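You operate a simulated robot arm through the tools that you are given. There is no shell and no other tool. Be economical: measure what you need, move in short steps, check, and stop when the job is done.

You run a simulated two-armed robot. Do the job below in one go: nothing can be reset, and whatever is moved stays where it is left.

JOB
Fit the brown corner board, slide both flat boards to the grey rail and together, fit the CEDAR ticket.
Fine: the corner board goes into the corner holder of the half-laid pallet; the flat boards are the green and the teal board with a handle; the green board moves close up to the teal one; the ticket goes into the small holder on the green frame; the other tickets and corner boards stay.
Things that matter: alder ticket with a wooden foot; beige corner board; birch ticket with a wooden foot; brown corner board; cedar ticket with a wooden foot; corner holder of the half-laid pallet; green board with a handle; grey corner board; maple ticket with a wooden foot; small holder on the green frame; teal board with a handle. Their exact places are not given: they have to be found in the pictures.

It is judged by the outcome, as a careful person would: the job done as asked, and still so three seconds after it is handed in. It fails if anything else is knocked over, pushed out of place, dropped, spilled or broken.

ROBOT AND FRAMES
Two 7-joint arms with two-finger parallel grippers on one trunk, on a base that drives. Base frame: it is fixed to the floor where the robot stands at the start and does not move with it; the origin is under the middle of the robot, x ahead of it, y to its left, z up. Lengths are in m, angles in rad, forces in N, time in s.
The left shoulder is at the start at [0.05, 0.209, 0.996], the right one opposite. With the tool pointing down near the work surface each hand reaches from about 0.1 to 0.52 m from the robot's upright axis, wherever it stands, measured 20 degrees to its own side. Places, roughly: alder ticket with a wooden foot [1.25, -0.25, 0.75]; beige corner board [0.75, 1.5, 0.25]; birch ticket with a wooden foot, cedar ticket with [1.5, -0.75, 0.75]; corner holder of the half-laid pallet [0.6, -0.9, 0.6]; green board with a handle [1, -0.5, 0.75]; grey corner board [0.5, 1.5, 0.25]; small holder on the green frame [1.7, -0.9, 0.7]. Payload 4.4 kg a hand.
The TCP of each hand is the grasp point between the finger pads, 0.023 m short of the fingertips. In the tool frame z runs along the fingers and y along their closing line. Largest opening 0.094 m; finger width 0.038, thickness 0.01; the body of the gripper, 0.054 by 0.096 m, starts 0.039 m behind the TCP.
Orientation is that of the tool frame in the base frame, as [roll, pitch, yaw] about the fixed x, y, z axes, in that order (R = Rz(yaw) Ry(pitch) Rx(roll)). With the fingers straight down and closing along the base's y, the tool's x points along the base's -x, its y along +y and its z along -z.

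CONTROLS
- The arms move only by the tool step_arm. It takes "left_commands", "right_commands" or both (then of equal length, played together; a hand with none holds still); each is one flat list of numbers, 7 for each row, row after row: the turn, a rotation vector about the tool's x, y, z in units of 45 degrees (1.0 is 45 degrees), then the shift along the tool's x, y, z in units of 250 mm (1.0 is 250 mm), then the gripper command, from -1 (shut) to 1 (fully open), values between in proportion. In form: [rx, ry, rz, tx, ty, tz, hand, rx, ry, rz, tx, ty, tz, hand, ...]. A call has 1 to 8 rows; each row is the pose to reach, as a shift and turn from the pose commanded when the call began, along the tool's axes at that moment. A call with a number of a shift or a turn outside -1 to 1 is refused whole. A row lasts 0.2 s, in which the tool goes at most 0.05 m and 0.15 rad; a call with a longer step from one row to the next is refused whole, and so is a gripper value outside its range. A pose out of reach is approached as far as the arm can. The call stops where the force on the tool passes 40 N (or 10 N more than at its start, if that is more) or the arm is blocked; 0.2 s more then pass. Each finger travels about 0.108 m/s and halts on what it meets, pressing with about 31 N; the grip force reading is that of the motor and also rises with nothing between the fingers. The clock runs only during rows and for 0.2 s after the last one: add rows that repeat a pose to give the fingers time. It gives the time, the measured TCP pose, the force on the tool (base axes), the opening and the grip force at its end, in the units of the frame above (readings bear some noise), with the torque about the TCP (base axes, N m) and any sound that the robot's microphone picked up.
- Cameras (640 x 400 px; columns grow to the right, rows downward): "scene" is now at [0.1373, -0.054, 1.1662]; the picture's right is [-0.63, -0.78, 0.00], its down [-0.45, 0.37, -0.81] and it looks along [0.63, -0.51, -0.59] (base axes); focal length 272 px, centre (320, 200). "left" rides on the left gripper at [0.086, -0.016, -0.075] in its tool frame; the picture's right is [0.18, 0.98, 0.00], its down [-0.58, 0.11, -0.81] and it looks along [-0.79, 0.15, 0.59] (tool axes); focal length 243 px, centre (320, 200). "right" rides on the right gripper at [0.087, 0.016, -0.074] in its tool frame; the picture's right is [-0.18, 0.98, 0.00], its down [-0.58, -0.11, -0.81] and it looks along [-0.79, -0.15, 0.59] (tool axes); focal length 243 px, centre (320, 200).
- get_image(camera): a new picture of that camera. It takes no simulated time.
- lift_body(by): slides the trunk up (or, below 0, down) by that many m; the arms and the scene camera ride with it, the base frame stays. It gives what a move gives, with no picture.
- base_move(legs): drives the robot by 1 to 6 legs, each [ahead, left, turn to the left] in m, m and rad, along the robot's own axes; the way and the turn of a leg run together, so that a leg with both is an arc; at most 1.5 m and 3.142 rad a leg. The arms and the cameras ride along, it lands a little off, and it stops where it bumps. It gives what a move gives.
- pan_tilt(pan, tilt): turns the head with the scene camera to pan (to the left, within 1.396 rad either way) and tilt (down, from -0.506 to 1.204), counted from straight ahead of the robot. It gives what a move gives.
- locate(camera, pixels): there is no depth. For up to 12 entries [column, row, z] of the newest picture of that camera ("zoom" is the newest enlarged one), the place [x, y] in the base frame at which the ray of that pixel passes the height z, good to about 0.003 m. It takes no simulated time.
- close_up(camera, box): a new picture of the part [left, top, right, bottom] of that camera's present view, enlarged. It takes no simulated time.
- hand_in(): hands the job in; it is judged then, once.

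Keep the steps short. Do not move on a guess: measure, check each grasp and each placing, and mend mistakes. In all there are 80 turns and 78 pictures (those below and enlarged ones count). Leave the grippers open and the arms clear of the work at the hand-in unless told otherwise, and finish with a single line.

The tools are called after ">>>" by a JSON object that holds its "op" and its "data". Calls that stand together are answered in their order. step_arm: Moves the arms, as the interface text tells. Its arguments: {"type":"object","properties":{"left_commands":{"type":"array"},"right_commands":{"type":"array"}},"required":[]} The other tools are called the same way: lift_body (by) slides the trunk up or down; base_move (legs) drives the base; pan_tilt (pan, tilt) turns the head that bears the scene camera; get_image (camera) takes a picture; locate (camera, pixels) gives the place at which the rays of pixels pass given heights; close_up (camera, box) takes an enlarged picture of a part of a camera's view; hand_in () hands the job in.

At the start:

```text
t: 0.0
left_position: [0.5845, -0.083, 0.9893]
left_tcp_rot: [-3.141, 0.0, 3.141]
left_force: [-0.1, 0.2, 0.0]
left_ft_torque: [0.0, -0.01, 0.02]
left_grip_width: 0.0941
left_finger_force: 0.0
right_position: [0.3547, -0.5414, 0.9351]
right_tcp_rot: [-3.141, 0.0, 3.139]
right_force: [0.0, 0.3, -0.8]
right_ft_torque: [0.01, 0.01, 0.01]
right_grip_width: 0.0939
right_finger_force: 0.1
trunk travel left (down, up): [-0.075, 0.488]
robot x, y, heading: [0.0028, -0.003, -0.001]
head pan, tilt: [-0.681, 0.625]
```

scene: 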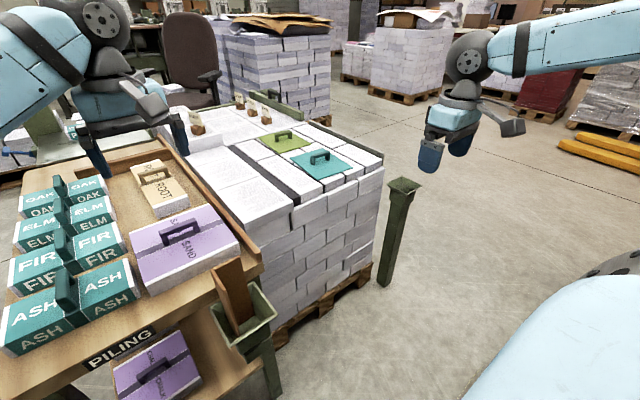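
right: 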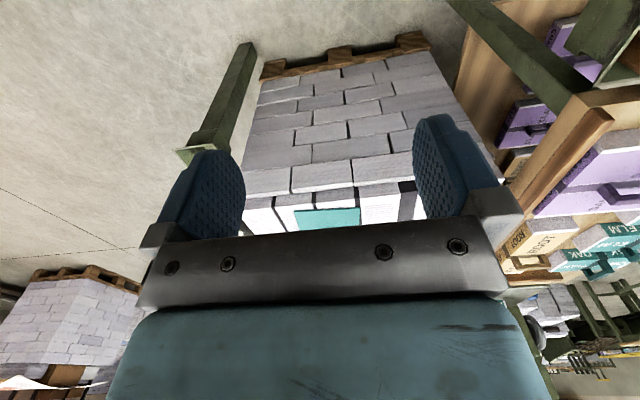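
left: 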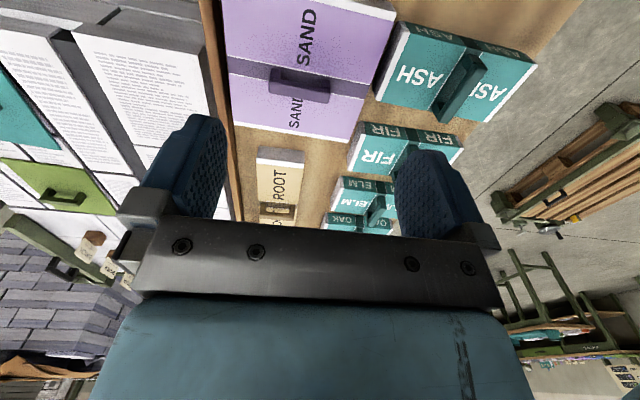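

I start with enlarged views of the work area in front and a look to the left for the corner boards.

>>> {"op": "close_up", "data": {"camera": "scene", "box": [150, 70, 430, 245]}}

>>> {"op": "close_up", "data": {"camera": "scene", "box": [120, 220, 360, 400]}}

>>> {"op": "pan_tilt", "data": {"pan": 1.1, "tilt": 0.6}}

>>> {"op": "get_image", "data": {"camera": "scene"}}

```text
2.29 times, centred on (290, 158) of scene
```

zoom: 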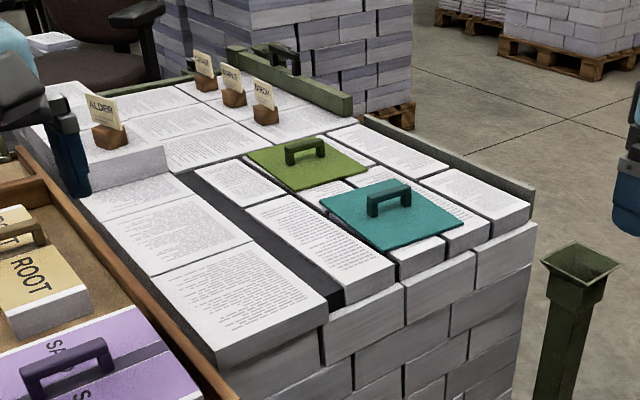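

```text
2.22 times, centred on (240, 310) of scene
```

zoom: 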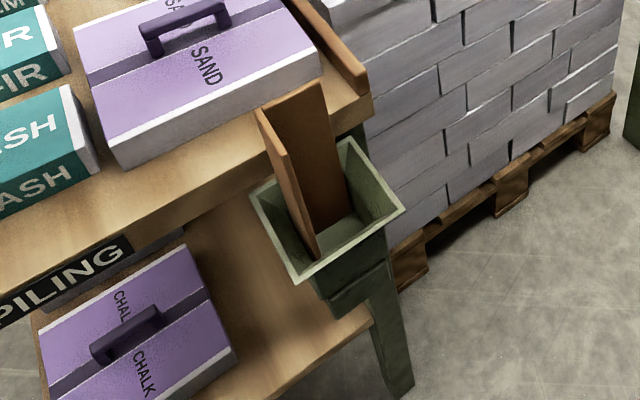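

```text
t: 1.8
left_position: [0.5836, -0.0837, 0.9909]
left_tcp_rot: [3.14, 0.0, 3.14]
left_force: [0.0, -0.4, -0.5]
left_ft_torque: [-0.05, 0.0, 0.0]
left_grip_width: 0.094
left_finger_force: 0.1
right_position: [0.3545, -0.5418, 0.934]
right_tcp_rot: [3.14, 0.0, 3.141]
right_force: [0.3, -0.4, 0.3]
right_ft_torque: [0.02, 0.02, 0.0]
right_grip_width: 0.094
right_finger_force: 0.1
trunk travel left (down, up): [-0.075, 0.488]
robot x, y, heading: [-0.0015, -0.0024, -0.001]
head pan, tilt: [1.1, 0.6]
```

```text
72 pictures are left
```

scene: 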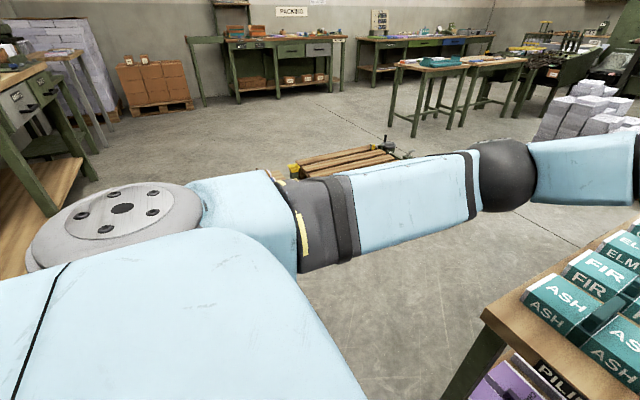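

The brown L-shaped corner board stands in the bench's funnel holder. I turn the head back that way and look closer, and measure.

>>> {"op": "pan_tilt", "data": {"pan": -0.75, "tilt": 0.85}}

>>> {"op": "get_image", "data": {"camera": "scene"}}

>>> {"op": "get_image", "data": {"camera": "right"}}

```text
t: 3.6
left_position: [0.5837, -0.0841, 0.9905]
left_tcp_rot: [3.141, 0.0, 3.141]
left_force: [-0.3, -0.5, 0.2]
left_ft_torque: [0.01, 0.0, 0.02]
left_grip_width: 0.0939
left_finger_force: 0.0
right_position: [0.3548, -0.5419, 0.9346]
right_tcp_rot: [-3.141, 0.0, 3.139]
right_force: [0.0, -0.4, -0.4]
right_ft_torque: [0.02, -0.03, 0.0]
right_grip_width: 0.0939
right_finger_force: 0.0
trunk travel left (down, up): [-0.075, 0.488]
robot x, y, heading: [-0.0011, 0.001, 0.003]
head pan, tilt: [-0.75, 0.85]
```

```text
71 pictures are left
```

scene: 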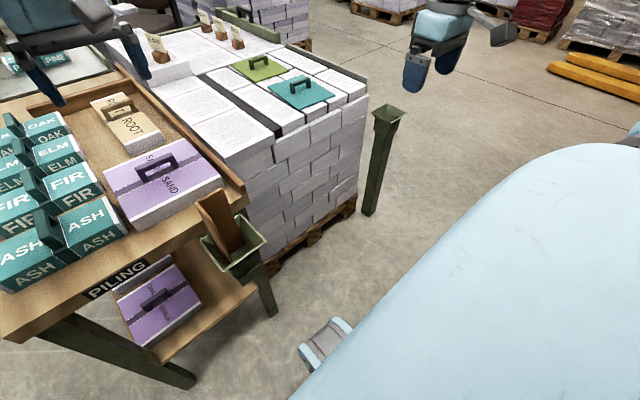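

```text
70 pictures are left
```

right: 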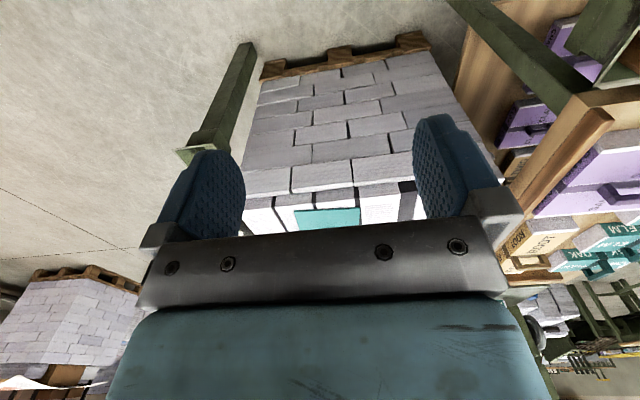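

>>> {"op": "close_up", "data": {"camera": "scene", "box": [170, 160, 298, 300]}}

>>> {"op": "locate", "data": {"camera": "scene", "pixels": [[196, 200, 0.85], [228, 190, 0.85], [196, 200, 0.75], [228, 190, 0.75], [202, 237, 0.65], [266, 241, 0.65], [240, 213, 0.65], [374, 108, 0.6], [388, 122, 0.6], [405, 115, 0.6], [391, 103, 0.6]]}}

>>> {"op": "locate", "data": {"camera": "right", "pixels": [[580, 50, 0.65], [575, 35, 0.65], [613, 79, 0.65], [640, 40, 0.65], [178, 153, 0.6], [194, 163, 0.6], [600, 110, 0.75]]}}

```text
2.86 times, centred on (234, 230) of scene
```

zoom: 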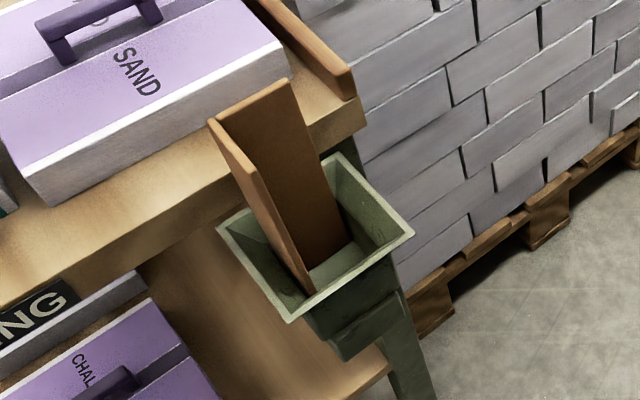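

```text
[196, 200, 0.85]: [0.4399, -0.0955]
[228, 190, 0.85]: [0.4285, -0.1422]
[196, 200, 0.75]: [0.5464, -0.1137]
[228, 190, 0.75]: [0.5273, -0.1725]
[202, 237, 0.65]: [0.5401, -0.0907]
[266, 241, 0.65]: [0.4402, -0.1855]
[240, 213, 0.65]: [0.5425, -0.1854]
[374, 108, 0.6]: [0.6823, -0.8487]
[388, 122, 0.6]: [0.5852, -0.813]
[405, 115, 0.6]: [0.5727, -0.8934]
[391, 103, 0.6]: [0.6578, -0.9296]
```

```text
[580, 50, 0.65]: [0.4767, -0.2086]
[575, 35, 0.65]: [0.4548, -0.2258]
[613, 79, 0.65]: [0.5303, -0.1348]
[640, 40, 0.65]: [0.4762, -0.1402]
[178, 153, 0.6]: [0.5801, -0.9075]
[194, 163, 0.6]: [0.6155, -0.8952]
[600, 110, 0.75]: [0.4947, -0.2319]
```

I move the left hand out to the left and the right hand left/back, so the right camera can see the brown board from another angle.

>>> {"op": "step_arm", "data": {"left_commands": [0, 0, 0, 0, 0.15, 0, 1, 0, 0, 0, 0, 0.32, 0, 1, 0, 0, 0, 0, 0.5, 0, 1, 0, 0, 0, 0, 0.67, 0, 1, 0, 0, 0, 0, 0.84, 0, 1, 0, 0, 0, 0, 1, 0, 1], "right_commands": [0, 0, 0, 0.1, 0.15, 0, 1, 0, 0, 0, 0.2, 0.3, 0, 1, 0, 0, 0, 0.3, 0.45, 0, 1, 0, 0, 0, 0.4, 0.6, 0, 1, 0, 0, 0, 0.5, 0.75, 0, 1, 0, 0, 0, 0.6, 0.9, 0, 1]}}

>>> {"op": "get_image", "data": {"camera": "right"}}

```text
t: 5.0
left_position: [0.5815, 0.1689, 0.987]
left_tcp_rot: [-3.138, -0.001, -3.14]
left_force: [-0.7, 1.1, -0.3]
left_ft_torque: [-0.04, -0.01, -0.01]
left_grip_width: 0.0938
left_finger_force: 0.0
right_position: [0.2943, -0.3353, 0.9867]
right_tcp_rot: [-3.139, -0.002, 3.14]
right_force: [-0.4, 0.2, 0.8]
right_ft_torque: [-0.06, 0.02, -0.03]
right_grip_width: 0.0939
right_finger_force: 0.0
right hand out of reach, approached as far as the arm can: row 3, 4, 5, 6
trunk travel left (down, up): [-0.075, 0.488]
robot x, y, heading: [-0.0023, 0.0046, -0.0]
head pan, tilt: [-0.75, 0.85]
```

```text
68 pictures are left
```

right: 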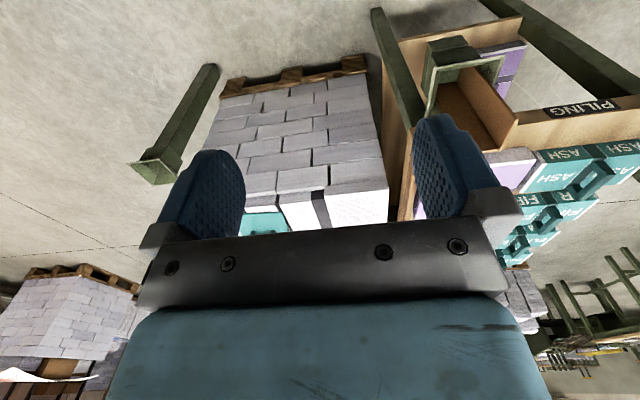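

>>> {"op": "close_up", "data": {"camera": "right", "box": [380, 20, 560, 160]}}

>>> {"op": "close_up", "data": {"camera": "scene", "box": [180, 170, 280, 290]}}

```text
2.86 times, centred on (470, 90) of right
```

zoom: 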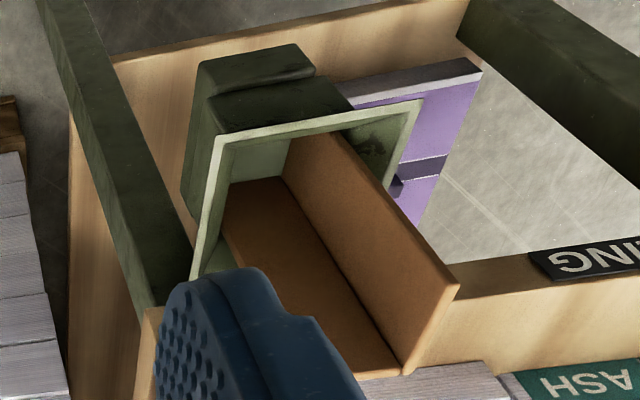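

```text
3.33 times, centred on (230, 230) of scene
```

zoom: 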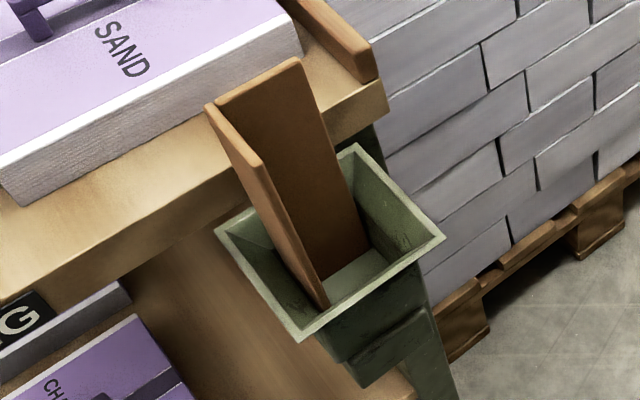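

>>> {"op": "locate", "data": {"camera": "zoom", "pixels": [[297, 340, 0.6], [297, 340, 0.7], [443, 238, 0.6], [443, 238, 0.7], [217, 228, 0.65], [352, 147, 0.65], [212, 103, 0.75], [212, 103, 0.85], [300, 60, 0.75], [300, 60, 0.85], [262, 165, 0.75], [262, 165, 0.85]]}}

>>> {"op": "locate", "data": {"camera": "right", "pixels": [[505.7, 55, 0.6], [505.7, 55, 0.7], [434.3, 68, 0.6], [434.3, 68, 0.7], [500, 149.5, 0.75], [500, 149.5, 0.85], [518.3, 120.5, 0.75], [518.3, 120.5, 0.85]]}}

>>> {"op": "close_up", "data": {"camera": "scene", "box": [355, 85, 425, 145]}}

>>> {"op": "close_up", "data": {"camera": "right", "box": [110, 120, 210, 200]}}

```text
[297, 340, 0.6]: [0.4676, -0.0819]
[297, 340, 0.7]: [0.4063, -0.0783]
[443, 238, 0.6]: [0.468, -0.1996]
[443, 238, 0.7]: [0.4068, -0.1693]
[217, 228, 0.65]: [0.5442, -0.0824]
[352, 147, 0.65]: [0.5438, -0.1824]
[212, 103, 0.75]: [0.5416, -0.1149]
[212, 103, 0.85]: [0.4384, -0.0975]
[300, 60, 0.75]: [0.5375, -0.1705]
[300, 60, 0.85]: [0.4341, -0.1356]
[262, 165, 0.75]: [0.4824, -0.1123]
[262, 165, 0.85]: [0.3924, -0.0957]
```

```text
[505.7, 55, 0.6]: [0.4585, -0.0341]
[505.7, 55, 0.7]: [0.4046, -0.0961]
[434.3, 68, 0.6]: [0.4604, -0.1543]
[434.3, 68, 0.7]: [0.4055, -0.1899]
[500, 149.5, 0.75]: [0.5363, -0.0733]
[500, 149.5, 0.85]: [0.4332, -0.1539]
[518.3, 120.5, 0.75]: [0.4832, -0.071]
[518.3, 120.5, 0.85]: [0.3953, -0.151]
```

```text
6.67 times, centred on (390, 115) of scene
```

zoom: 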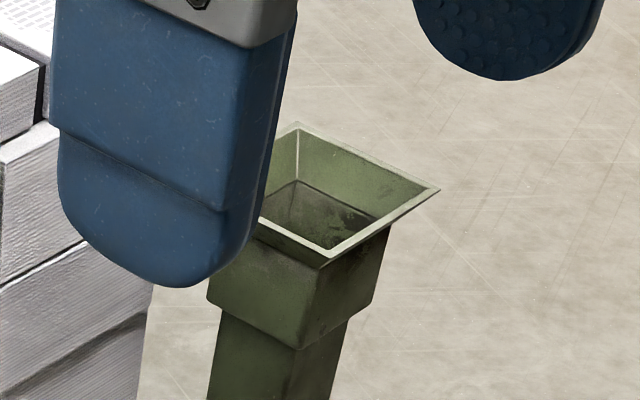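

```text
5.00 times, centred on (160, 160) of right
```

zoom: 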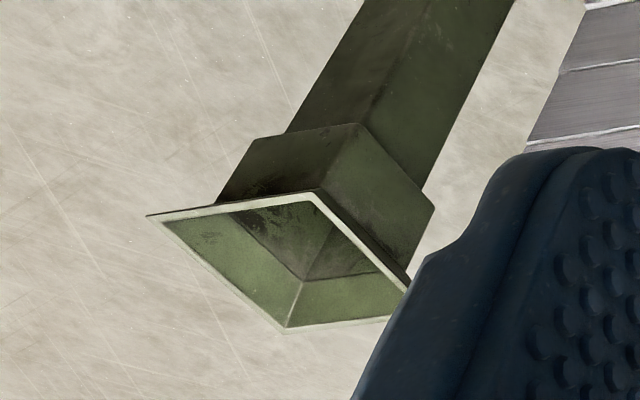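

Rim of bench funnel is at z≈0.67, centre about (0.472, -0.129). The board's L: apex (0.496,-0.106), legs toward -x and -y, top z≈0.793. I'll grip the leg that runs along x (plane y≈-0.106), closing along y. First I move above it, high.

>>> {"op": "step_arm", "data": {"right_commands": [0, 0, 0, -0.1, 0.15, 0, 1, 0, 0, 0, -0.25, 0.3, 0, 1, 0, 0, 0, -0.38, 0.45, 0, 1, 0, 0, 0, -0.5, 0.6, 0, 1, 0, 0, 0, -0.6, 0.75, 0, 1, 0, 0, 0, -0.68, 0.88, 0, 1, 0, 0, 0, -0.68, 0.88, 0, 1]}}

>>> {"op": "get_image", "data": {"camera": "right"}}

```text
refused: row 2 steps farther than a row can; nothing moved
```

```text
63 pictures are left
```

right: 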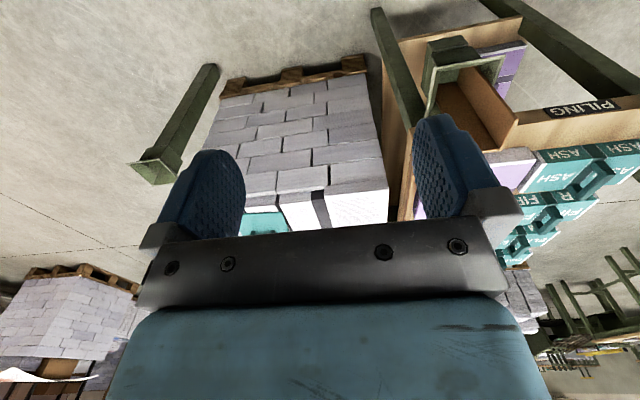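

A row was a little too long; I make smaller rows.

>>> {"op": "step_arm", "data": {"right_commands": [0, 0, 0, -0.1, 0.13, 0, 1, 0, 0, 0, -0.2, 0.26, 0, 1, 0, 0, 0, -0.3, 0.39, 0, 1, 0, 0, 0, -0.4, 0.52, 0, 1, 0, 0, 0, -0.5, 0.65, 0, 1, 0, 0, 0, -0.6, 0.78, 0, 1, 0, 0, 0, -0.68, 0.88, 0, 1, 0, 0, 0, -0.68, 0.88, 0, 1]}}

>>> {"op": "get_image", "data": {"camera": "scene"}}

```text
t: 6.8
left_position: [0.5803, 0.1669, 0.9886]
left_tcp_rot: [-3.141, -0.002, 3.14]
left_force: [0.5, 0.1, 0.0]
left_ft_torque: [0.0, 0.0, 0.0]
left_grip_width: 0.0941
left_finger_force: 0.0
right_position: [0.4655, -0.1156, 0.9867]
right_tcp_rot: [3.141, 0.001, 3.14]
right_force: [-1.4, 0.0, -0.1]
right_ft_torque: [0.0, -0.01, 0.02]
right_grip_width: 0.0942
right_finger_force: 0.1
trunk travel left (down, up): [-0.075, 0.488]
robot x, y, heading: [-0.001, 0.0013, 0.001]
head pan, tilt: [-0.75, 0.85]
```

```text
62 pictures are left
```

scene: 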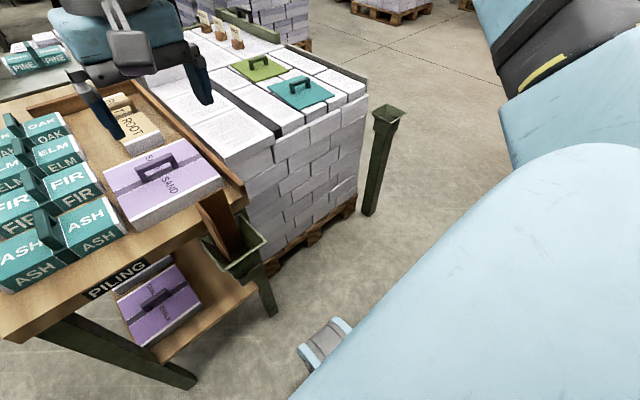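

>>> {"op": "step_arm", "data": {"right_commands": [0, 0, 0, 0.01, 0.034, 0.15, 1, 0, 0, 0, 0.01, 0.034, 0.3, 1, 0, 0, 0, 0.01, 0.034, 0.45, 1, 0, 0, 0, 0.01, 0.034, 0.6, 1, 0, 0, 0, 0.01, 0.034, 0.6, 1]}}

>>> {"op": "close_up", "data": {"camera": "right", "box": [130, 0, 530, 250]}}

>>> {"op": "close_up", "data": {"camera": "scene", "box": [140, 130, 300, 290]}}

```text
t: 8.0
left_position: [0.5822, 0.1666, 0.9889]
left_tcp_rot: [-3.141, 0.0, -3.141]
left_force: [1.4, -0.7, -0.3]
left_ft_torque: [0.01, 0.0, 0.01]
left_grip_width: 0.0943
left_finger_force: 0.1
right_position: [0.4597, -0.1277, 0.8423]
right_tcp_rot: [-3.141, 0.002, 3.141]
right_force: [0.4, 0.2, 0.7]
right_ft_torque: [-0.01, -0.01, -0.03]
right_grip_width: 0.0941
right_finger_force: 0.2
right hand out of reach, approached as far as the arm can: row 2, 3, 4, 5
trunk travel left (down, up): [-0.075, 0.488]
robot x, y, heading: [-0.0004, -0.0036, -0.002]
head pan, tilt: [-0.75, 0.85]
```

```text
1.60 times, centred on (330, 125) of right
```

zoom: 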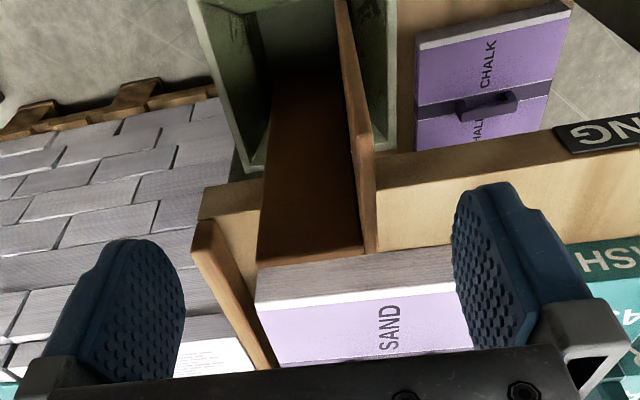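

```text
2.50 times, centred on (220, 210) of scene
```

zoom: 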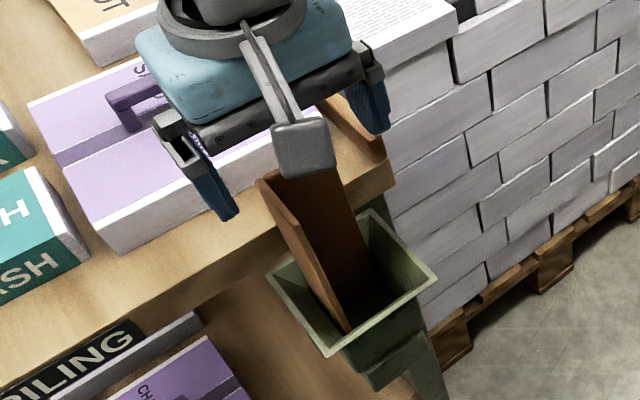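

The hand can't go lower here. I raise it, drive the base 0.13 m left so the board is more to the hand's own side, and look again.

>>> {"op": "step_arm", "data": {"right_commands": [0, 0, 0, 0, -0.15, -0.15, 1, 0, 0, 0, 0, -0.3, -0.3, 1]}}

>>> {"op": "base_move", "data": {"legs": [[0, 0.13, 0]]}}

```text
refused: row 1 steps farther than a row can; nothing moved
```

```text
t: 9.8
left_position: [0.5829, 0.2979, 0.9879]
left_tcp_rot: [3.141, -0.001, 3.14]
left_force: [-0.1, 0.3, 1.0]
left_ft_torque: [-0.03, 0.02, 0.01]
left_grip_width: 0.0941
left_finger_force: 0.0
right_position: [0.4598, 0.003, 0.8434]
right_tcp_rot: [3.141, -0.001, 3.141]
right_force: [0.6, 0.1, 0.4]
right_ft_torque: [0.03, 0.01, 0.01]
right_grip_width: 0.0938
right_finger_force: 0.1
trunk travel left (down, up): [-0.075, 0.488]
robot x, y, heading: [0.0013, 0.1305, -0.003]
head pan, tilt: [-0.75, 0.85]
```

>>> {"op": "step_arm", "data": {"right_commands": [0, 0, 0, -0.01, -0.14, -0.08, 1, 0, 0, 0, -0.01, -0.3, -0.08, 1, 0, 0, 0, -0.01, -0.44, -0.08, 1, 0, 0, 0, -0.01, -0.44, 0.05, 1, 0, 0, 0, -0.01, -0.44, 0.2, 1, 0, 0, 0, -0.01, -0.44, 0.31, 1, 0, 0, 0, -0.01, -0.44, 0.31, 1]}}

>>> {"op": "close_up", "data": {"camera": "right", "box": [130, 0, 530, 250]}}

>>> {"op": "get_image", "data": {"camera": "scene"}}

```text
t: 11.4
left_position: [0.5822, 0.2981, 0.988]
left_tcp_rot: [3.141, 0.0, -3.14]
left_force: [-1.1, -0.7, 0.1]
left_ft_torque: [-0.02, 0.02, 0.01]
left_grip_width: 0.0939
left_finger_force: 0.2
right_position: [0.462, -0.1069, 0.7641]
right_tcp_rot: [3.14, 0.0, 3.139]
right_force: [0.3, 0.9, -0.1]
right_ft_torque: [0.02, 0.01, 0.02]
right_grip_width: 0.0938
right_finger_force: 0.1
trunk travel left (down, up): [-0.075, 0.488]
robot x, y, heading: [0.0023, 0.1311, 0.001]
head pan, tilt: [-0.75, 0.85]
```

```text
1.60 times, centred on (330, 125) of right
```

zoom: 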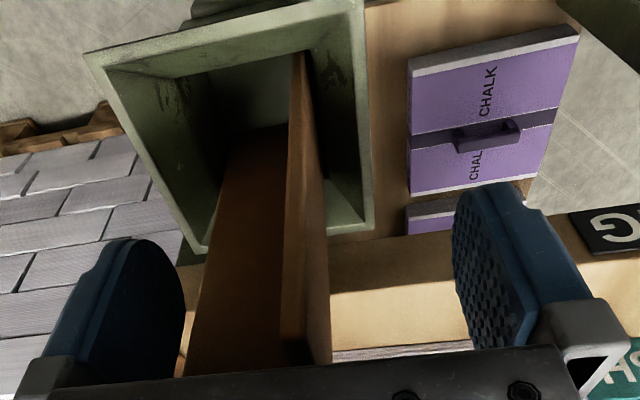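

```text
58 pictures are left
```

scene: 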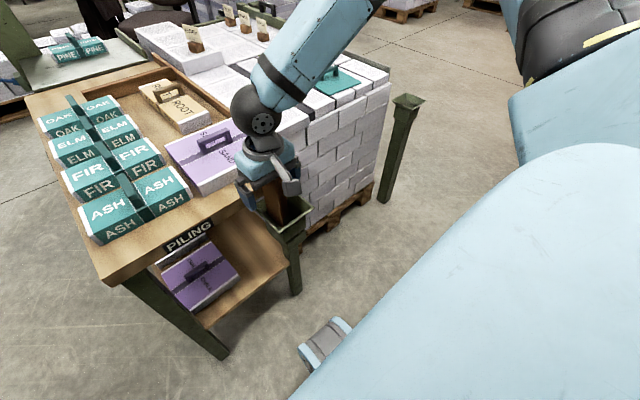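

The leg is between the fingers. I close the grip.

>>> {"op": "step_arm", "data": {"right_commands": [0, 0, 0, 0, 0, 0, -1, 0, 0, 0, 0, 0, 0, -1, 0, 0, 0, 0, 0, 0, -1, 0, 0, 0, 0, 0, 0, -1]}}

```text
t: 12.4
left_position: [0.5818, 0.2978, 0.9891]
left_tcp_rot: [3.141, 0.001, -3.141]
left_force: [-0.4, 0.1, 0.1]
left_ft_torque: [0.01, -0.03, -0.04]
left_grip_width: 0.094
left_finger_force: 0.0
right_position: [0.4628, -0.1052, 0.7643]
right_tcp_rot: [-3.141, 0.0, 3.14]
right_force: [0.2, -0.1, 0.7]
right_ft_torque: [0.04, 0.02, -0.01]
right_grip_width: 0.0055
right_finger_force: 30.9
trunk travel left (down, up): [-0.075, 0.488]
robot x, y, heading: [0.0023, 0.1292, -0.001]
head pan, tilt: [-0.75, 0.85]
```

Gripped (5.5 mm). Now lift straight up.

>>> {"op": "step_arm", "data": {"right_commands": [0, 0, 0, 0, 0, -0.1, -1, 0, 0, 0, 0, 0, -0.25, -1, 0, 0, 0, 0, 0, -0.4, -1, 0, 0, 0, 0, 0, -0.55, -1, 0, 0, 0, 0, 0, -0.7, -1, 0, 0, 0, 0, 0, -0.85, -1, 0, 0, 0, 0, 0, -1, -1, 0, 0, 0, 0, 0, -1, -1]}}

>>> {"op": "get_image", "data": {"camera": "scene"}}

>>> {"op": "get_image", "data": {"camera": "right"}}

```text
t: 14.2
left_position: [0.5815, 0.2976, 0.9892]
left_tcp_rot: [-3.142, 0.0, 3.14]
left_force: [0.6, 0.3, -0.1]
left_ft_torque: [0.0, -0.01, -0.02]
left_grip_width: 0.0941
left_finger_force: 0.2
right_position: [0.4617, -0.109, 1.017]
right_tcp_rot: [-3.141, 0.001, 3.139]
right_force: [-0.8, 0.0, 0.1]
right_ft_torque: [0.04, 0.01, -0.03]
right_grip_width: 0.0054
right_finger_force: 31.0
trunk travel left (down, up): [-0.075, 0.488]
robot x, y, heading: [0.0009, 0.133, -0.001]
head pan, tilt: [-0.75, 0.85]
```

```text
57 pictures are left
```

scene: 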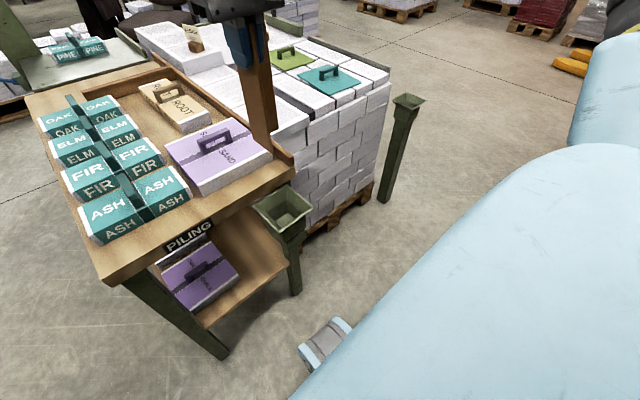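

```text
56 pictures are left
```

right: 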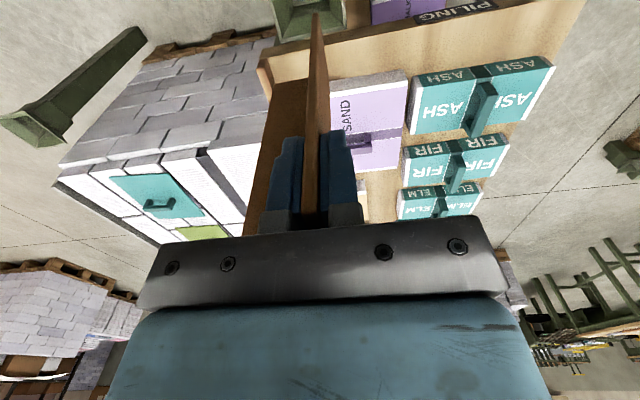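

The board hangs clear of its holder. I measure the target holder from both cameras now.

>>> {"op": "close_up", "data": {"camera": "scene", "box": [370, 80, 450, 130]}}

>>> {"op": "locate", "data": {"camera": "scene", "pixels": [[273, 132, 0.85], [273, 132, 0.8]]}}

>>> {"op": "close_up", "data": {"camera": "right", "box": [0, 90, 96, 150]}}

```text
8.00 times, centred on (410, 105) of scene
```

zoom: 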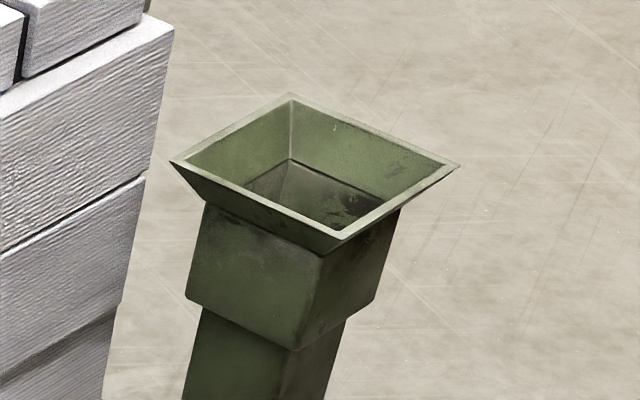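

```text
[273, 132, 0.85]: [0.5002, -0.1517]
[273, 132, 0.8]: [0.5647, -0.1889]
```

```text
6.67 times, centred on (48, 120) of right
```

zoom: 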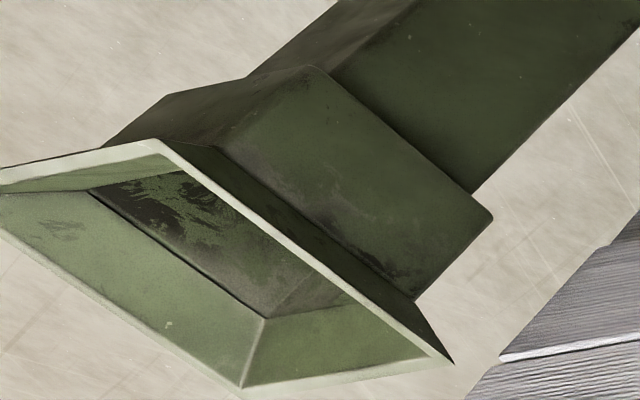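

>>> {"op": "locate", "data": {"camera": "scene", "pixels": [[391.5, 100.25, 0.62], [391.5, 100.25, 0.7], [412.1, 111.5, 0.62], [412.1, 111.5, 0.7], [427.25, 100.75, 0.62], [427.25, 100.75, 0.7], [406.5, 91.9, 0.62], [406.5, 91.9, 0.7]]}}

>>> {"op": "locate", "data": {"camera": "right", "pixels": [[68.25, 144.45, 0.62], [68.25, 144.45, 0.7], [24.75, 111, 0.62], [24.75, 111, 0.7], [36, 148.2, 0.62], [36, 148.2, 0.7]]}}

```text
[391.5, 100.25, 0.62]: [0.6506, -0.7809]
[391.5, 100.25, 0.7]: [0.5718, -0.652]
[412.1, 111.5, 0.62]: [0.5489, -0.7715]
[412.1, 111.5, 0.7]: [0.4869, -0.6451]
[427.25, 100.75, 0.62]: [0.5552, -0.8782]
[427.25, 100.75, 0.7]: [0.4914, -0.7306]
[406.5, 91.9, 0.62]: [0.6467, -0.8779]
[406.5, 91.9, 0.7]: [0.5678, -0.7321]
```

```text
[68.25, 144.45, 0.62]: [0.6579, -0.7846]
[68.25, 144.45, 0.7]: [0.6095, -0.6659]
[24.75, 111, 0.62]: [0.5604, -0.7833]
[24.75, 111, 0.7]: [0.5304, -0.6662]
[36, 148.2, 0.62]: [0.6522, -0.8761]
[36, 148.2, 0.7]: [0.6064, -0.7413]
```

Target funnel: rim at z≈0.60–0.62, about 0.1 m square, axis-aligned, centre about (0.61,-0.85). I drive right 0.76 m, then ahead 0.12 m, and re-measure from close by.

>>> {"op": "base_move", "data": {"legs": [[0, -0.76, 0], [0.12, 0, 0]]}}

>>> {"op": "pan_tilt", "data": {"pan": -0.45, "tilt": 0.8}}

>>> {"op": "get_image", "data": {"camera": "scene"}}

>>> {"op": "get_image", "data": {"camera": "right"}}

```text
t: 22.1
left_position: [0.7069, -0.4475, 0.9878]
left_tcp_rot: [3.141, -0.002, -3.13]
left_force: [0.8, -0.9, 0.1]
left_ft_torque: [-0.04, 0.02, 0.02]
left_grip_width: 0.0939
left_finger_force: 0.0
right_position: [0.5902, -0.8544, 1.0163]
right_tcp_rot: [3.141, -0.002, -3.132]
right_force: [0.5, -0.1, 0.3]
right_ft_torque: [0.0, 0.06, 0.03]
right_grip_width: 0.0055
right_finger_force: 31.1
trunk travel left (down, up): [-0.075, 0.488]
robot x, y, heading: [0.1237, -0.6184, 0.016]
head pan, tilt: [-0.75, 0.85]
```

```text
t: 22.9
left_position: [0.7045, -0.4481, 0.9884]
left_tcp_rot: [3.141, 0.0, -3.132]
left_force: [-0.4, 1.0, 0.2]
left_ft_torque: [-0.01, 0.01, 0.01]
left_grip_width: 0.0939
left_finger_force: 0.0
right_position: [0.5902, -0.8552, 1.0159]
right_tcp_rot: [-3.141, 0.001, -3.132]
right_force: [0.1, -0.1, -0.6]
right_ft_torque: [0.03, 0.04, -0.04]
right_grip_width: 0.0055
right_finger_force: 31.2
trunk travel left (down, up): [-0.075, 0.488]
robot x, y, heading: [0.1237, -0.6197, 0.011]
head pan, tilt: [-0.45, 0.799]
```

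```text
53 pictures are left
```

scene: 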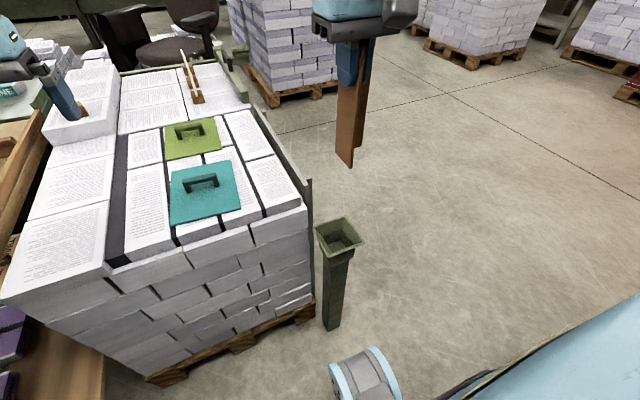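

```text
52 pictures are left
```

right: 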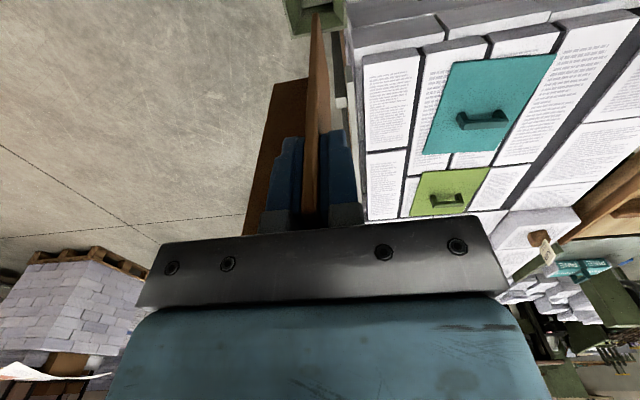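

>>> {"op": "close_up", "data": {"camera": "scene", "box": [290, 190, 386, 250]}}

>>> {"op": "locate", "data": {"camera": "zoom", "pixels": [[168, 238, 0.6], [168, 238, 0.62], [218, 395, 0.6], [490, 332, 0.6], [395, 180, 0.6]]}}

>>> {"op": "locate", "data": {"camera": "right", "pixels": [[288, 36, 0.6], [288, 36, 0.62], [294, 36, 0.6]]}}

>>> {"op": "close_up", "data": {"camera": "right", "box": [260, 0, 376, 72]}}

```text
6.67 times, centred on (338, 220) of scene
```

zoom: 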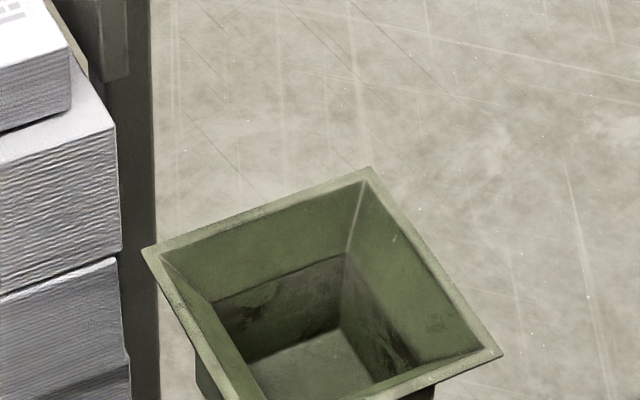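

```text
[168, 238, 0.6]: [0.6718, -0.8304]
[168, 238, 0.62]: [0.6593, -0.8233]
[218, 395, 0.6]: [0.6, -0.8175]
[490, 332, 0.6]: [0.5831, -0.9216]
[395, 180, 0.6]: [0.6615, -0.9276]
```

```text
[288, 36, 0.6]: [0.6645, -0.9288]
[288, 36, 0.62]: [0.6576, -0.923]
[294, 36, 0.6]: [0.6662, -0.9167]
```

```text
5.52 times, centred on (318, 36) of right
```

zoom: 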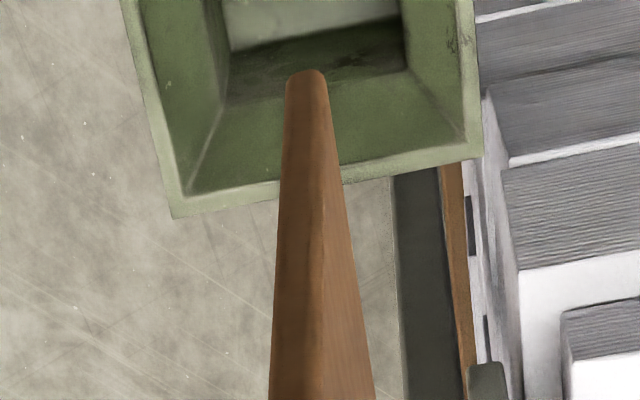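

>>> {"op": "locate", "data": {"camera": "zoom", "pixels": [[173, 215, 0.6], [173, 215, 0.64], [480, 157, 0.6], [480, 157, 0.64]]}}

>>> {"op": "locate", "data": {"camera": "scene", "pixels": [[311.75, 227, 0.6], [311.75, 227, 0.64], [345.5, 215.2, 0.6], [345.5, 215.2, 0.64], [365.3, 243.2, 0.6], [365.3, 243.2, 0.64]]}}

```text
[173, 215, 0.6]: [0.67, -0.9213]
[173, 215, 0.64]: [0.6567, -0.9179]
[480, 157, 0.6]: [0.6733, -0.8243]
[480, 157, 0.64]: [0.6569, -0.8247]
```

```text
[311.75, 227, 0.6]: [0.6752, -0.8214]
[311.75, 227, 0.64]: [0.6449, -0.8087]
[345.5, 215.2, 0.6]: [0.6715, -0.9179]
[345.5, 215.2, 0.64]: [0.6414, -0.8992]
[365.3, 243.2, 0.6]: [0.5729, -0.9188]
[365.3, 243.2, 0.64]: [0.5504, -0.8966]
```

>>> {"op": "close_up", "data": {"camera": "scene", "box": [315, 70, 395, 175]}}

>>> {"op": "locate", "data": {"camera": "zoom", "pixels": [[248, 374, 0.849], [308, 377, 0.849], [215, 330, 0.849], [165, 345, 0.849]]}}

```text
3.81 times, centred on (355, 122) of scene
```

zoom: 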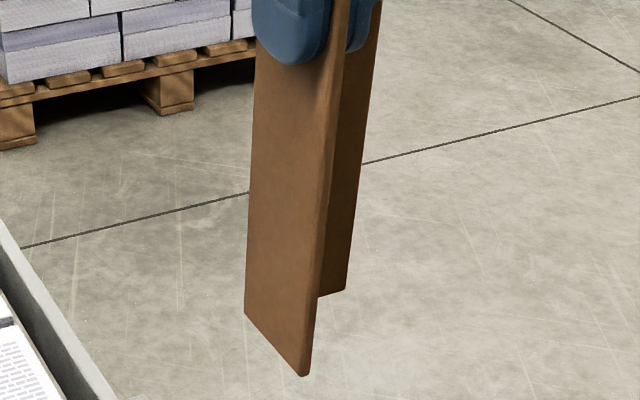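

```text
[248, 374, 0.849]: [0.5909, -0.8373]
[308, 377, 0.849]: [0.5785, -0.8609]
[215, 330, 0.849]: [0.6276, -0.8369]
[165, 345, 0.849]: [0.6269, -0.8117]
```

>>> {"op": "locate", "data": {"camera": "zoom", "pixels": [[304, 376, 0.849], [304, 376, 0.83], [246, 312, 0.849], [246, 312, 0.83], [344, 290, 0.849], [344, 290, 0.83]]}}

```text
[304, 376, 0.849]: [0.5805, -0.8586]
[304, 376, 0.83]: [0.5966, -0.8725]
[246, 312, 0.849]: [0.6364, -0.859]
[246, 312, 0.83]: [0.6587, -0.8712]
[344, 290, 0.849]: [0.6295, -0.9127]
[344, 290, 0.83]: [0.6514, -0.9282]
```

L centre is offset (+0.009,-0.024) from the TCP; funnel centre (0.6225,-0.870), so the TCP goes to (0.6135,-0.846). To keep it within reach I drive ahead 0.04 first.

>>> {"op": "base_move", "data": {"legs": [[0.04, 0, -0.01]]}}

```text
t: 23.8
left_position: [0.7475, -0.4527, 0.9876]
left_tcp_rot: [3.141, -0.001, -3.14]
left_force: [0.6, 0.2, -0.4]
left_ft_torque: [-0.01, 0.03, 0.03]
left_grip_width: 0.0941
left_finger_force: 0.1
right_position: [0.6275, -0.8594, 1.0148]
right_tcp_rot: [-3.141, -0.001, 3.14]
right_force: [-0.6, 0.5, -0.6]
right_ft_torque: [0.03, 0.05, 0.0]
right_grip_width: 0.0054
right_finger_force: 30.8
trunk travel left (down, up): [-0.075, 0.488]
robot x, y, heading: [0.1649, -0.6216, 0.003]
head pan, tilt: [-0.45, 0.799]
```

>>> {"op": "step_arm", "data": {"right_commands": [0, 0, 0, 0.056, 0.054, 0.1, -1, 0, 0, 0, 0.056, 0.054, 0.25, -1, 0, 0, 0, 0.056, 0.054, 0.4, -1, 0, 0, 0, 0.056, 0.054, 0.55, -1, 0, 0, 0, 0.056, 0.054, 0.7, -1, 0, 0, 0, 0.056, 0.054, 0.8, -1, 0, 0, 0, 0.056, 0.054, 0.84, -1, 0, 0, 0, 0.056, 0.054, 0.84, -1]}}

>>> {"op": "close_up", "data": {"camera": "scene", "box": [280, 130, 424, 270]}}

>>> {"op": "close_up", "data": {"camera": "right", "box": [200, 0, 440, 150]}}

```text
t: 25.6
left_position: [0.7465, -0.4534, 0.9889]
left_tcp_rot: [-3.141, 0.0, -3.139]
left_force: [-0.1, 0.9, -0.4]
left_ft_torque: [0.0, -0.01, 0.01]
left_grip_width: 0.0942
left_finger_force: 0.0
right_position: [0.612, -0.8472, 0.8061]
right_tcp_rot: [-3.141, 0.0, 3.141]
right_force: [0.4, 0.0, -0.2]
right_ft_torque: [0.03, 0.0, 0.0]
right_grip_width: 0.0055
right_finger_force: 30.9
trunk travel left (down, up): [-0.075, 0.488]
robot x, y, heading: [0.1643, -0.6187, 0.0]
head pan, tilt: [-0.45, 0.799]
```

```text
2.86 times, centred on (352, 200) of scene
```

zoom: 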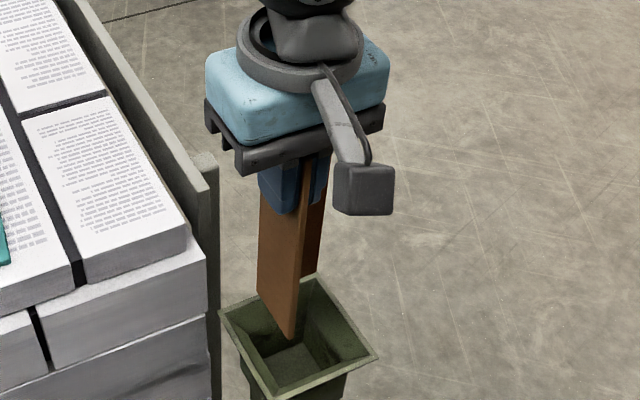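

```text
2.67 times, centred on (320, 75) of right
```

zoom: 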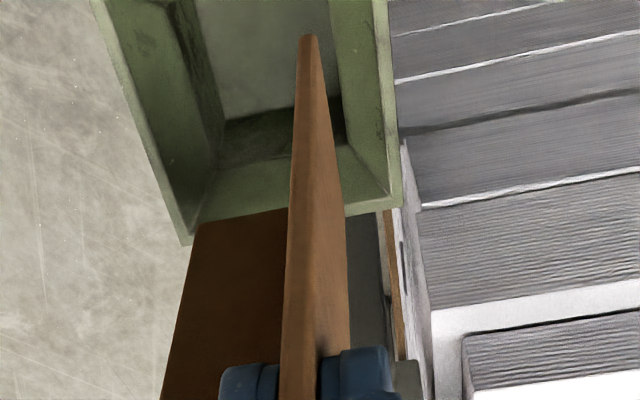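

Aligned. I lower it slowly into the funnel.

>>> {"op": "step_arm", "data": {"right_commands": [0, 0, 0, -0.004, 0.004, 0.06, -1, 0, 0, 0, -0.004, 0.004, 0.12, -1, 0, 0, 0, -0.004, 0.004, 0.18, -1, 0, 0, 0, -0.004, 0.004, 0.24, -1, 0, 0, 0, -0.004, 0.004, 0.3, -1, 0, 0, 0, -0.004, 0.004, 0.36, -1, 0, 0, 0, -0.004, 0.004, 0.4, -1, 0, 0, 0, -0.004, 0.004, 0.4, -1]}}

>>> {"op": "close_up", "data": {"camera": "scene", "box": [280, 130, 424, 270]}}

>>> {"op": "close_up", "data": {"camera": "right", "box": [200, 0, 440, 150]}}

```text
t: 27.4
left_position: [0.7467, -0.4517, 0.9887]
left_tcp_rot: [3.141, -0.001, -3.14]
left_force: [0.0, 0.2, -0.5]
left_ft_torque: [-0.01, 0.0, 0.01]
left_grip_width: 0.0937
left_finger_force: 0.1
right_position: [0.6139, -0.8445, 0.7053]
right_tcp_rot: [3.141, 0.001, 3.142]
right_force: [0.3, -1.4, -1.4]
right_ft_torque: [-0.19, -0.11, -0.02]
right_grip_width: 0.0058
right_finger_force: 30.6
trunk travel left (down, up): [-0.075, 0.488]
robot x, y, heading: [0.1656, -0.6181, -0.003]
head pan, tilt: [-0.45, 0.799]
```

```text
2.86 times, centred on (352, 200) of scene
```

zoom: 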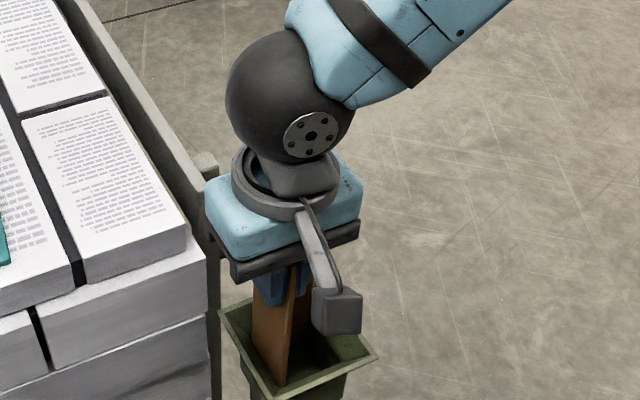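

```text
2.67 times, centred on (320, 75) of right
```

zoom: 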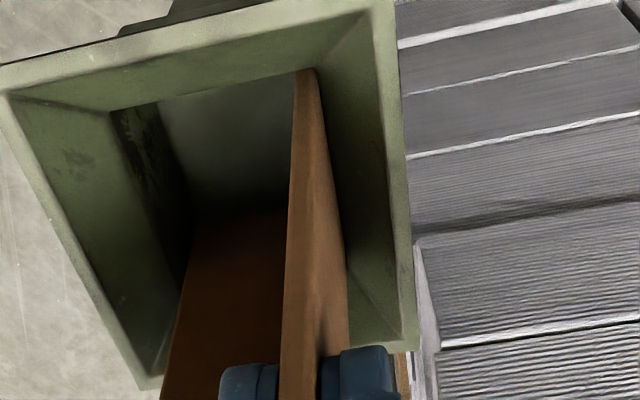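

Slight contact on the +y wall. I shift 2 mm to -y and continue to lower in small steps until it seats.

>>> {"op": "step_arm", "data": {"right_commands": [0, 0, 0, 0, -0.012, 0, -1, 0, 0, 0, 0, -0.012, 0.02, -1, 0, 0, 0, 0, -0.012, 0.04, -1, 0, 0, 0, 0, -0.012, 0.06, -1, 0, 0, 0, 0, -0.012, 0.08, -1, 0, 0, 0, 0, -0.012, 0.08, -1]}}

```text
t: 28.8
left_position: [0.7464, -0.4538, 0.9883]
left_tcp_rot: [-3.141, 0.0, -3.141]
left_force: [-0.6, 0.0, -0.2]
left_ft_torque: [0.01, -0.05, -0.03]
left_grip_width: 0.0939
left_finger_force: 0.0
right_position: [0.6136, -0.8472, 0.6862]
right_tcp_rot: [3.141, 0.0, -3.14]
right_force: [0.6, -0.3, -1.1]
right_ft_torque: [0.03, 0.01, 0.0]
right_grip_width: 0.0058
right_finger_force: 30.8
trunk travel left (down, up): [-0.075, 0.488]
robot x, y, heading: [0.1635, -0.6188, 0.002]
head pan, tilt: [-0.45, 0.799]
```

Not seated yet (no upward force), free of the wall. I go on down.

>>> {"op": "step_arm", "data": {"right_commands": [0, 0, 0, 0, 0, 0.02, -1, 0, 0, 0, 0, 0, 0.04, -1, 0, 0, 0, 0, 0, 0.06, -1, 0, 0, 0, 0, 0, 0.08, -1, 0, 0, 0, 0, 0, 0.08, -1]}}

>>> {"op": "close_up", "data": {"camera": "right", "box": [200, 0, 440, 150]}}

```text
t: 30.0
left_position: [0.7454, -0.4512, 0.9893]
left_tcp_rot: [-3.139, 0.003, -3.139]
left_force: [-0.4, -0.2, -0.1]
left_ft_torque: [0.0, 0.0, 0.03]
left_grip_width: 0.094
left_finger_force: 0.1
right_position: [0.6118, -0.8509, 0.6752]
right_tcp_rot: [3.14, 0.003, -3.14]
right_force: [5.8, 17.8, 26.7]
right_ft_torque: [1.03, -0.59, 0.09]
right_grip_width: 0.0059
right_finger_force: 31.4
right hand out of reach, approached as far as the arm can: row 2, 3, 4, 5
trunk travel left (down, up): [-0.075, 0.488]
robot x, y, heading: [0.1632, -0.6193, -0.0]
head pan, tilt: [-0.45, 0.799]
```

```text
2.67 times, centred on (320, 75) of right
```

zoom: 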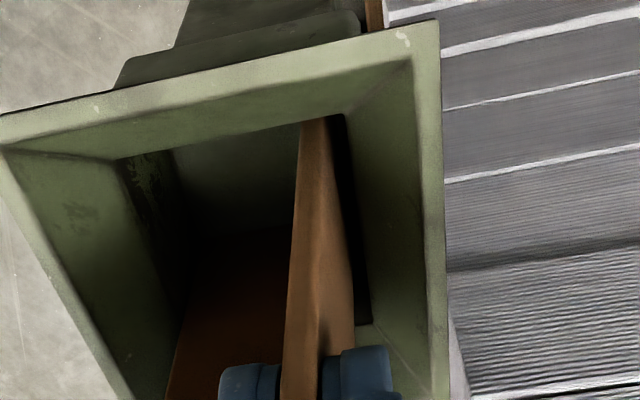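

It seats at z≈0.675 (27 N up). I relieve the side force and open the fingers a little (≈0.03 m).

>>> {"op": "step_arm", "data": {"right_commands": [0, 0, 0, 0, 0.014, -0.006, -1, 0, 0, 0, 0, 0.014, -0.006, -1, 0, 0, 0, 0, 0.014, -0.006, -0.35, 0, 0, 0, 0, 0.014, -0.006, -0.35, 0, 0, 0, 0, 0.014, -0.006, -0.35]}}

>>> {"op": "close_up", "data": {"camera": "right", "box": [200, 0, 440, 150]}}

```text
t: 31.2
left_position: [0.7456, -0.4524, 0.9887]
left_tcp_rot: [-3.141, 0.0, -3.14]
left_force: [-0.1, -0.2, -0.5]
left_ft_torque: [-0.04, 0.03, 0.0]
left_grip_width: 0.0941
left_finger_force: 0.0
right_position: [0.6109, -0.8518, 0.6763]
right_tcp_rot: [-3.139, 0.0, -3.141]
right_force: [1.1, 0.3, 6.7]
right_ft_torque: [0.0, -0.11, -0.01]
right_grip_width: 0.0306
right_finger_force: 0.1
trunk travel left (down, up): [-0.075, 0.488]
robot x, y, heading: [0.1637, -0.6208, 0.001]
head pan, tilt: [-0.45, 0.799]
```

```text
2.67 times, centred on (320, 75) of right
```

zoom: 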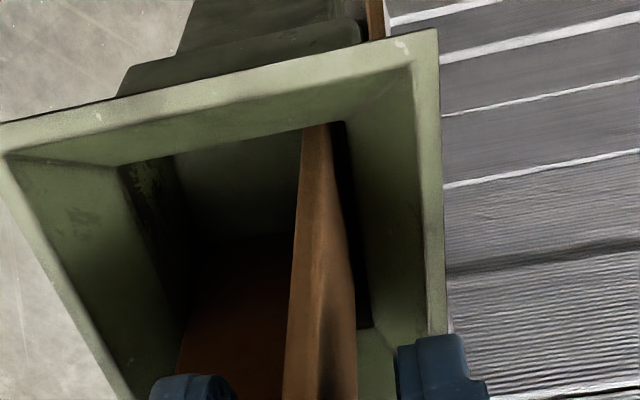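

Released. I raise the hand straight up.

>>> {"op": "step_arm", "data": {"right_commands": [0, 0, 0, 0, 0, -0.08, -0.35, 0, 0, 0, 0, 0, -0.2, -0.35, 0, 0, 0, 0, 0, -0.36, -0.35, 0, 0, 0, 0, 0, -0.54, -0.35, 0, 0, 0, 0, 0, -0.72, -0.35, 0, 0, 0, 0, 0, -0.9, -0.35, 0, 0, 0, 0, 0, -1, 1, 0, 0, 0, 0, 0, -1, 1]}}

>>> {"op": "get_image", "data": {"camera": "scene"}}

>>> {"op": "get_image", "data": {"camera": "right"}}

```text
t: 33.0
left_position: [0.7468, -0.4527, 0.9884]
left_tcp_rot: [3.141, -0.002, -3.139]
left_force: [0.5, -0.1, 0.4]
left_ft_torque: [-0.01, -0.03, 0.02]
left_grip_width: 0.094
left_finger_force: 0.0
right_position: [0.6111, -0.8503, 0.9258]
right_tcp_rot: [3.141, 0.0, -3.14]
right_force: [0.3, 0.7, -0.2]
right_ft_torque: [0.0, 0.0, -0.01]
right_grip_width: 0.0937
right_finger_force: 0.0
trunk travel left (down, up): [-0.075, 0.488]
robot x, y, heading: [0.1665, -0.6231, 0.002]
head pan, tilt: [-0.45, 0.799]
```

```text
42 pictures are left
```

scene: 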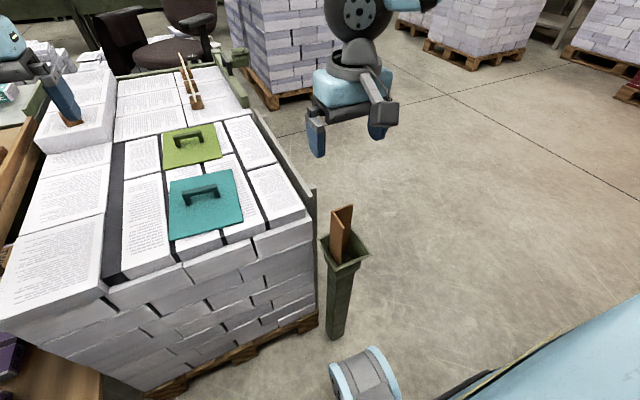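

```text
41 pictures are left
```

right: 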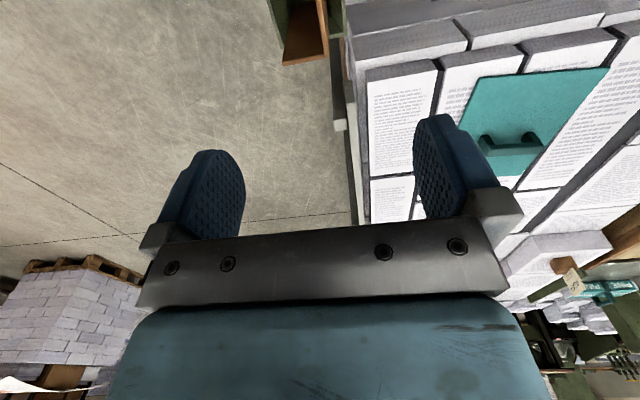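

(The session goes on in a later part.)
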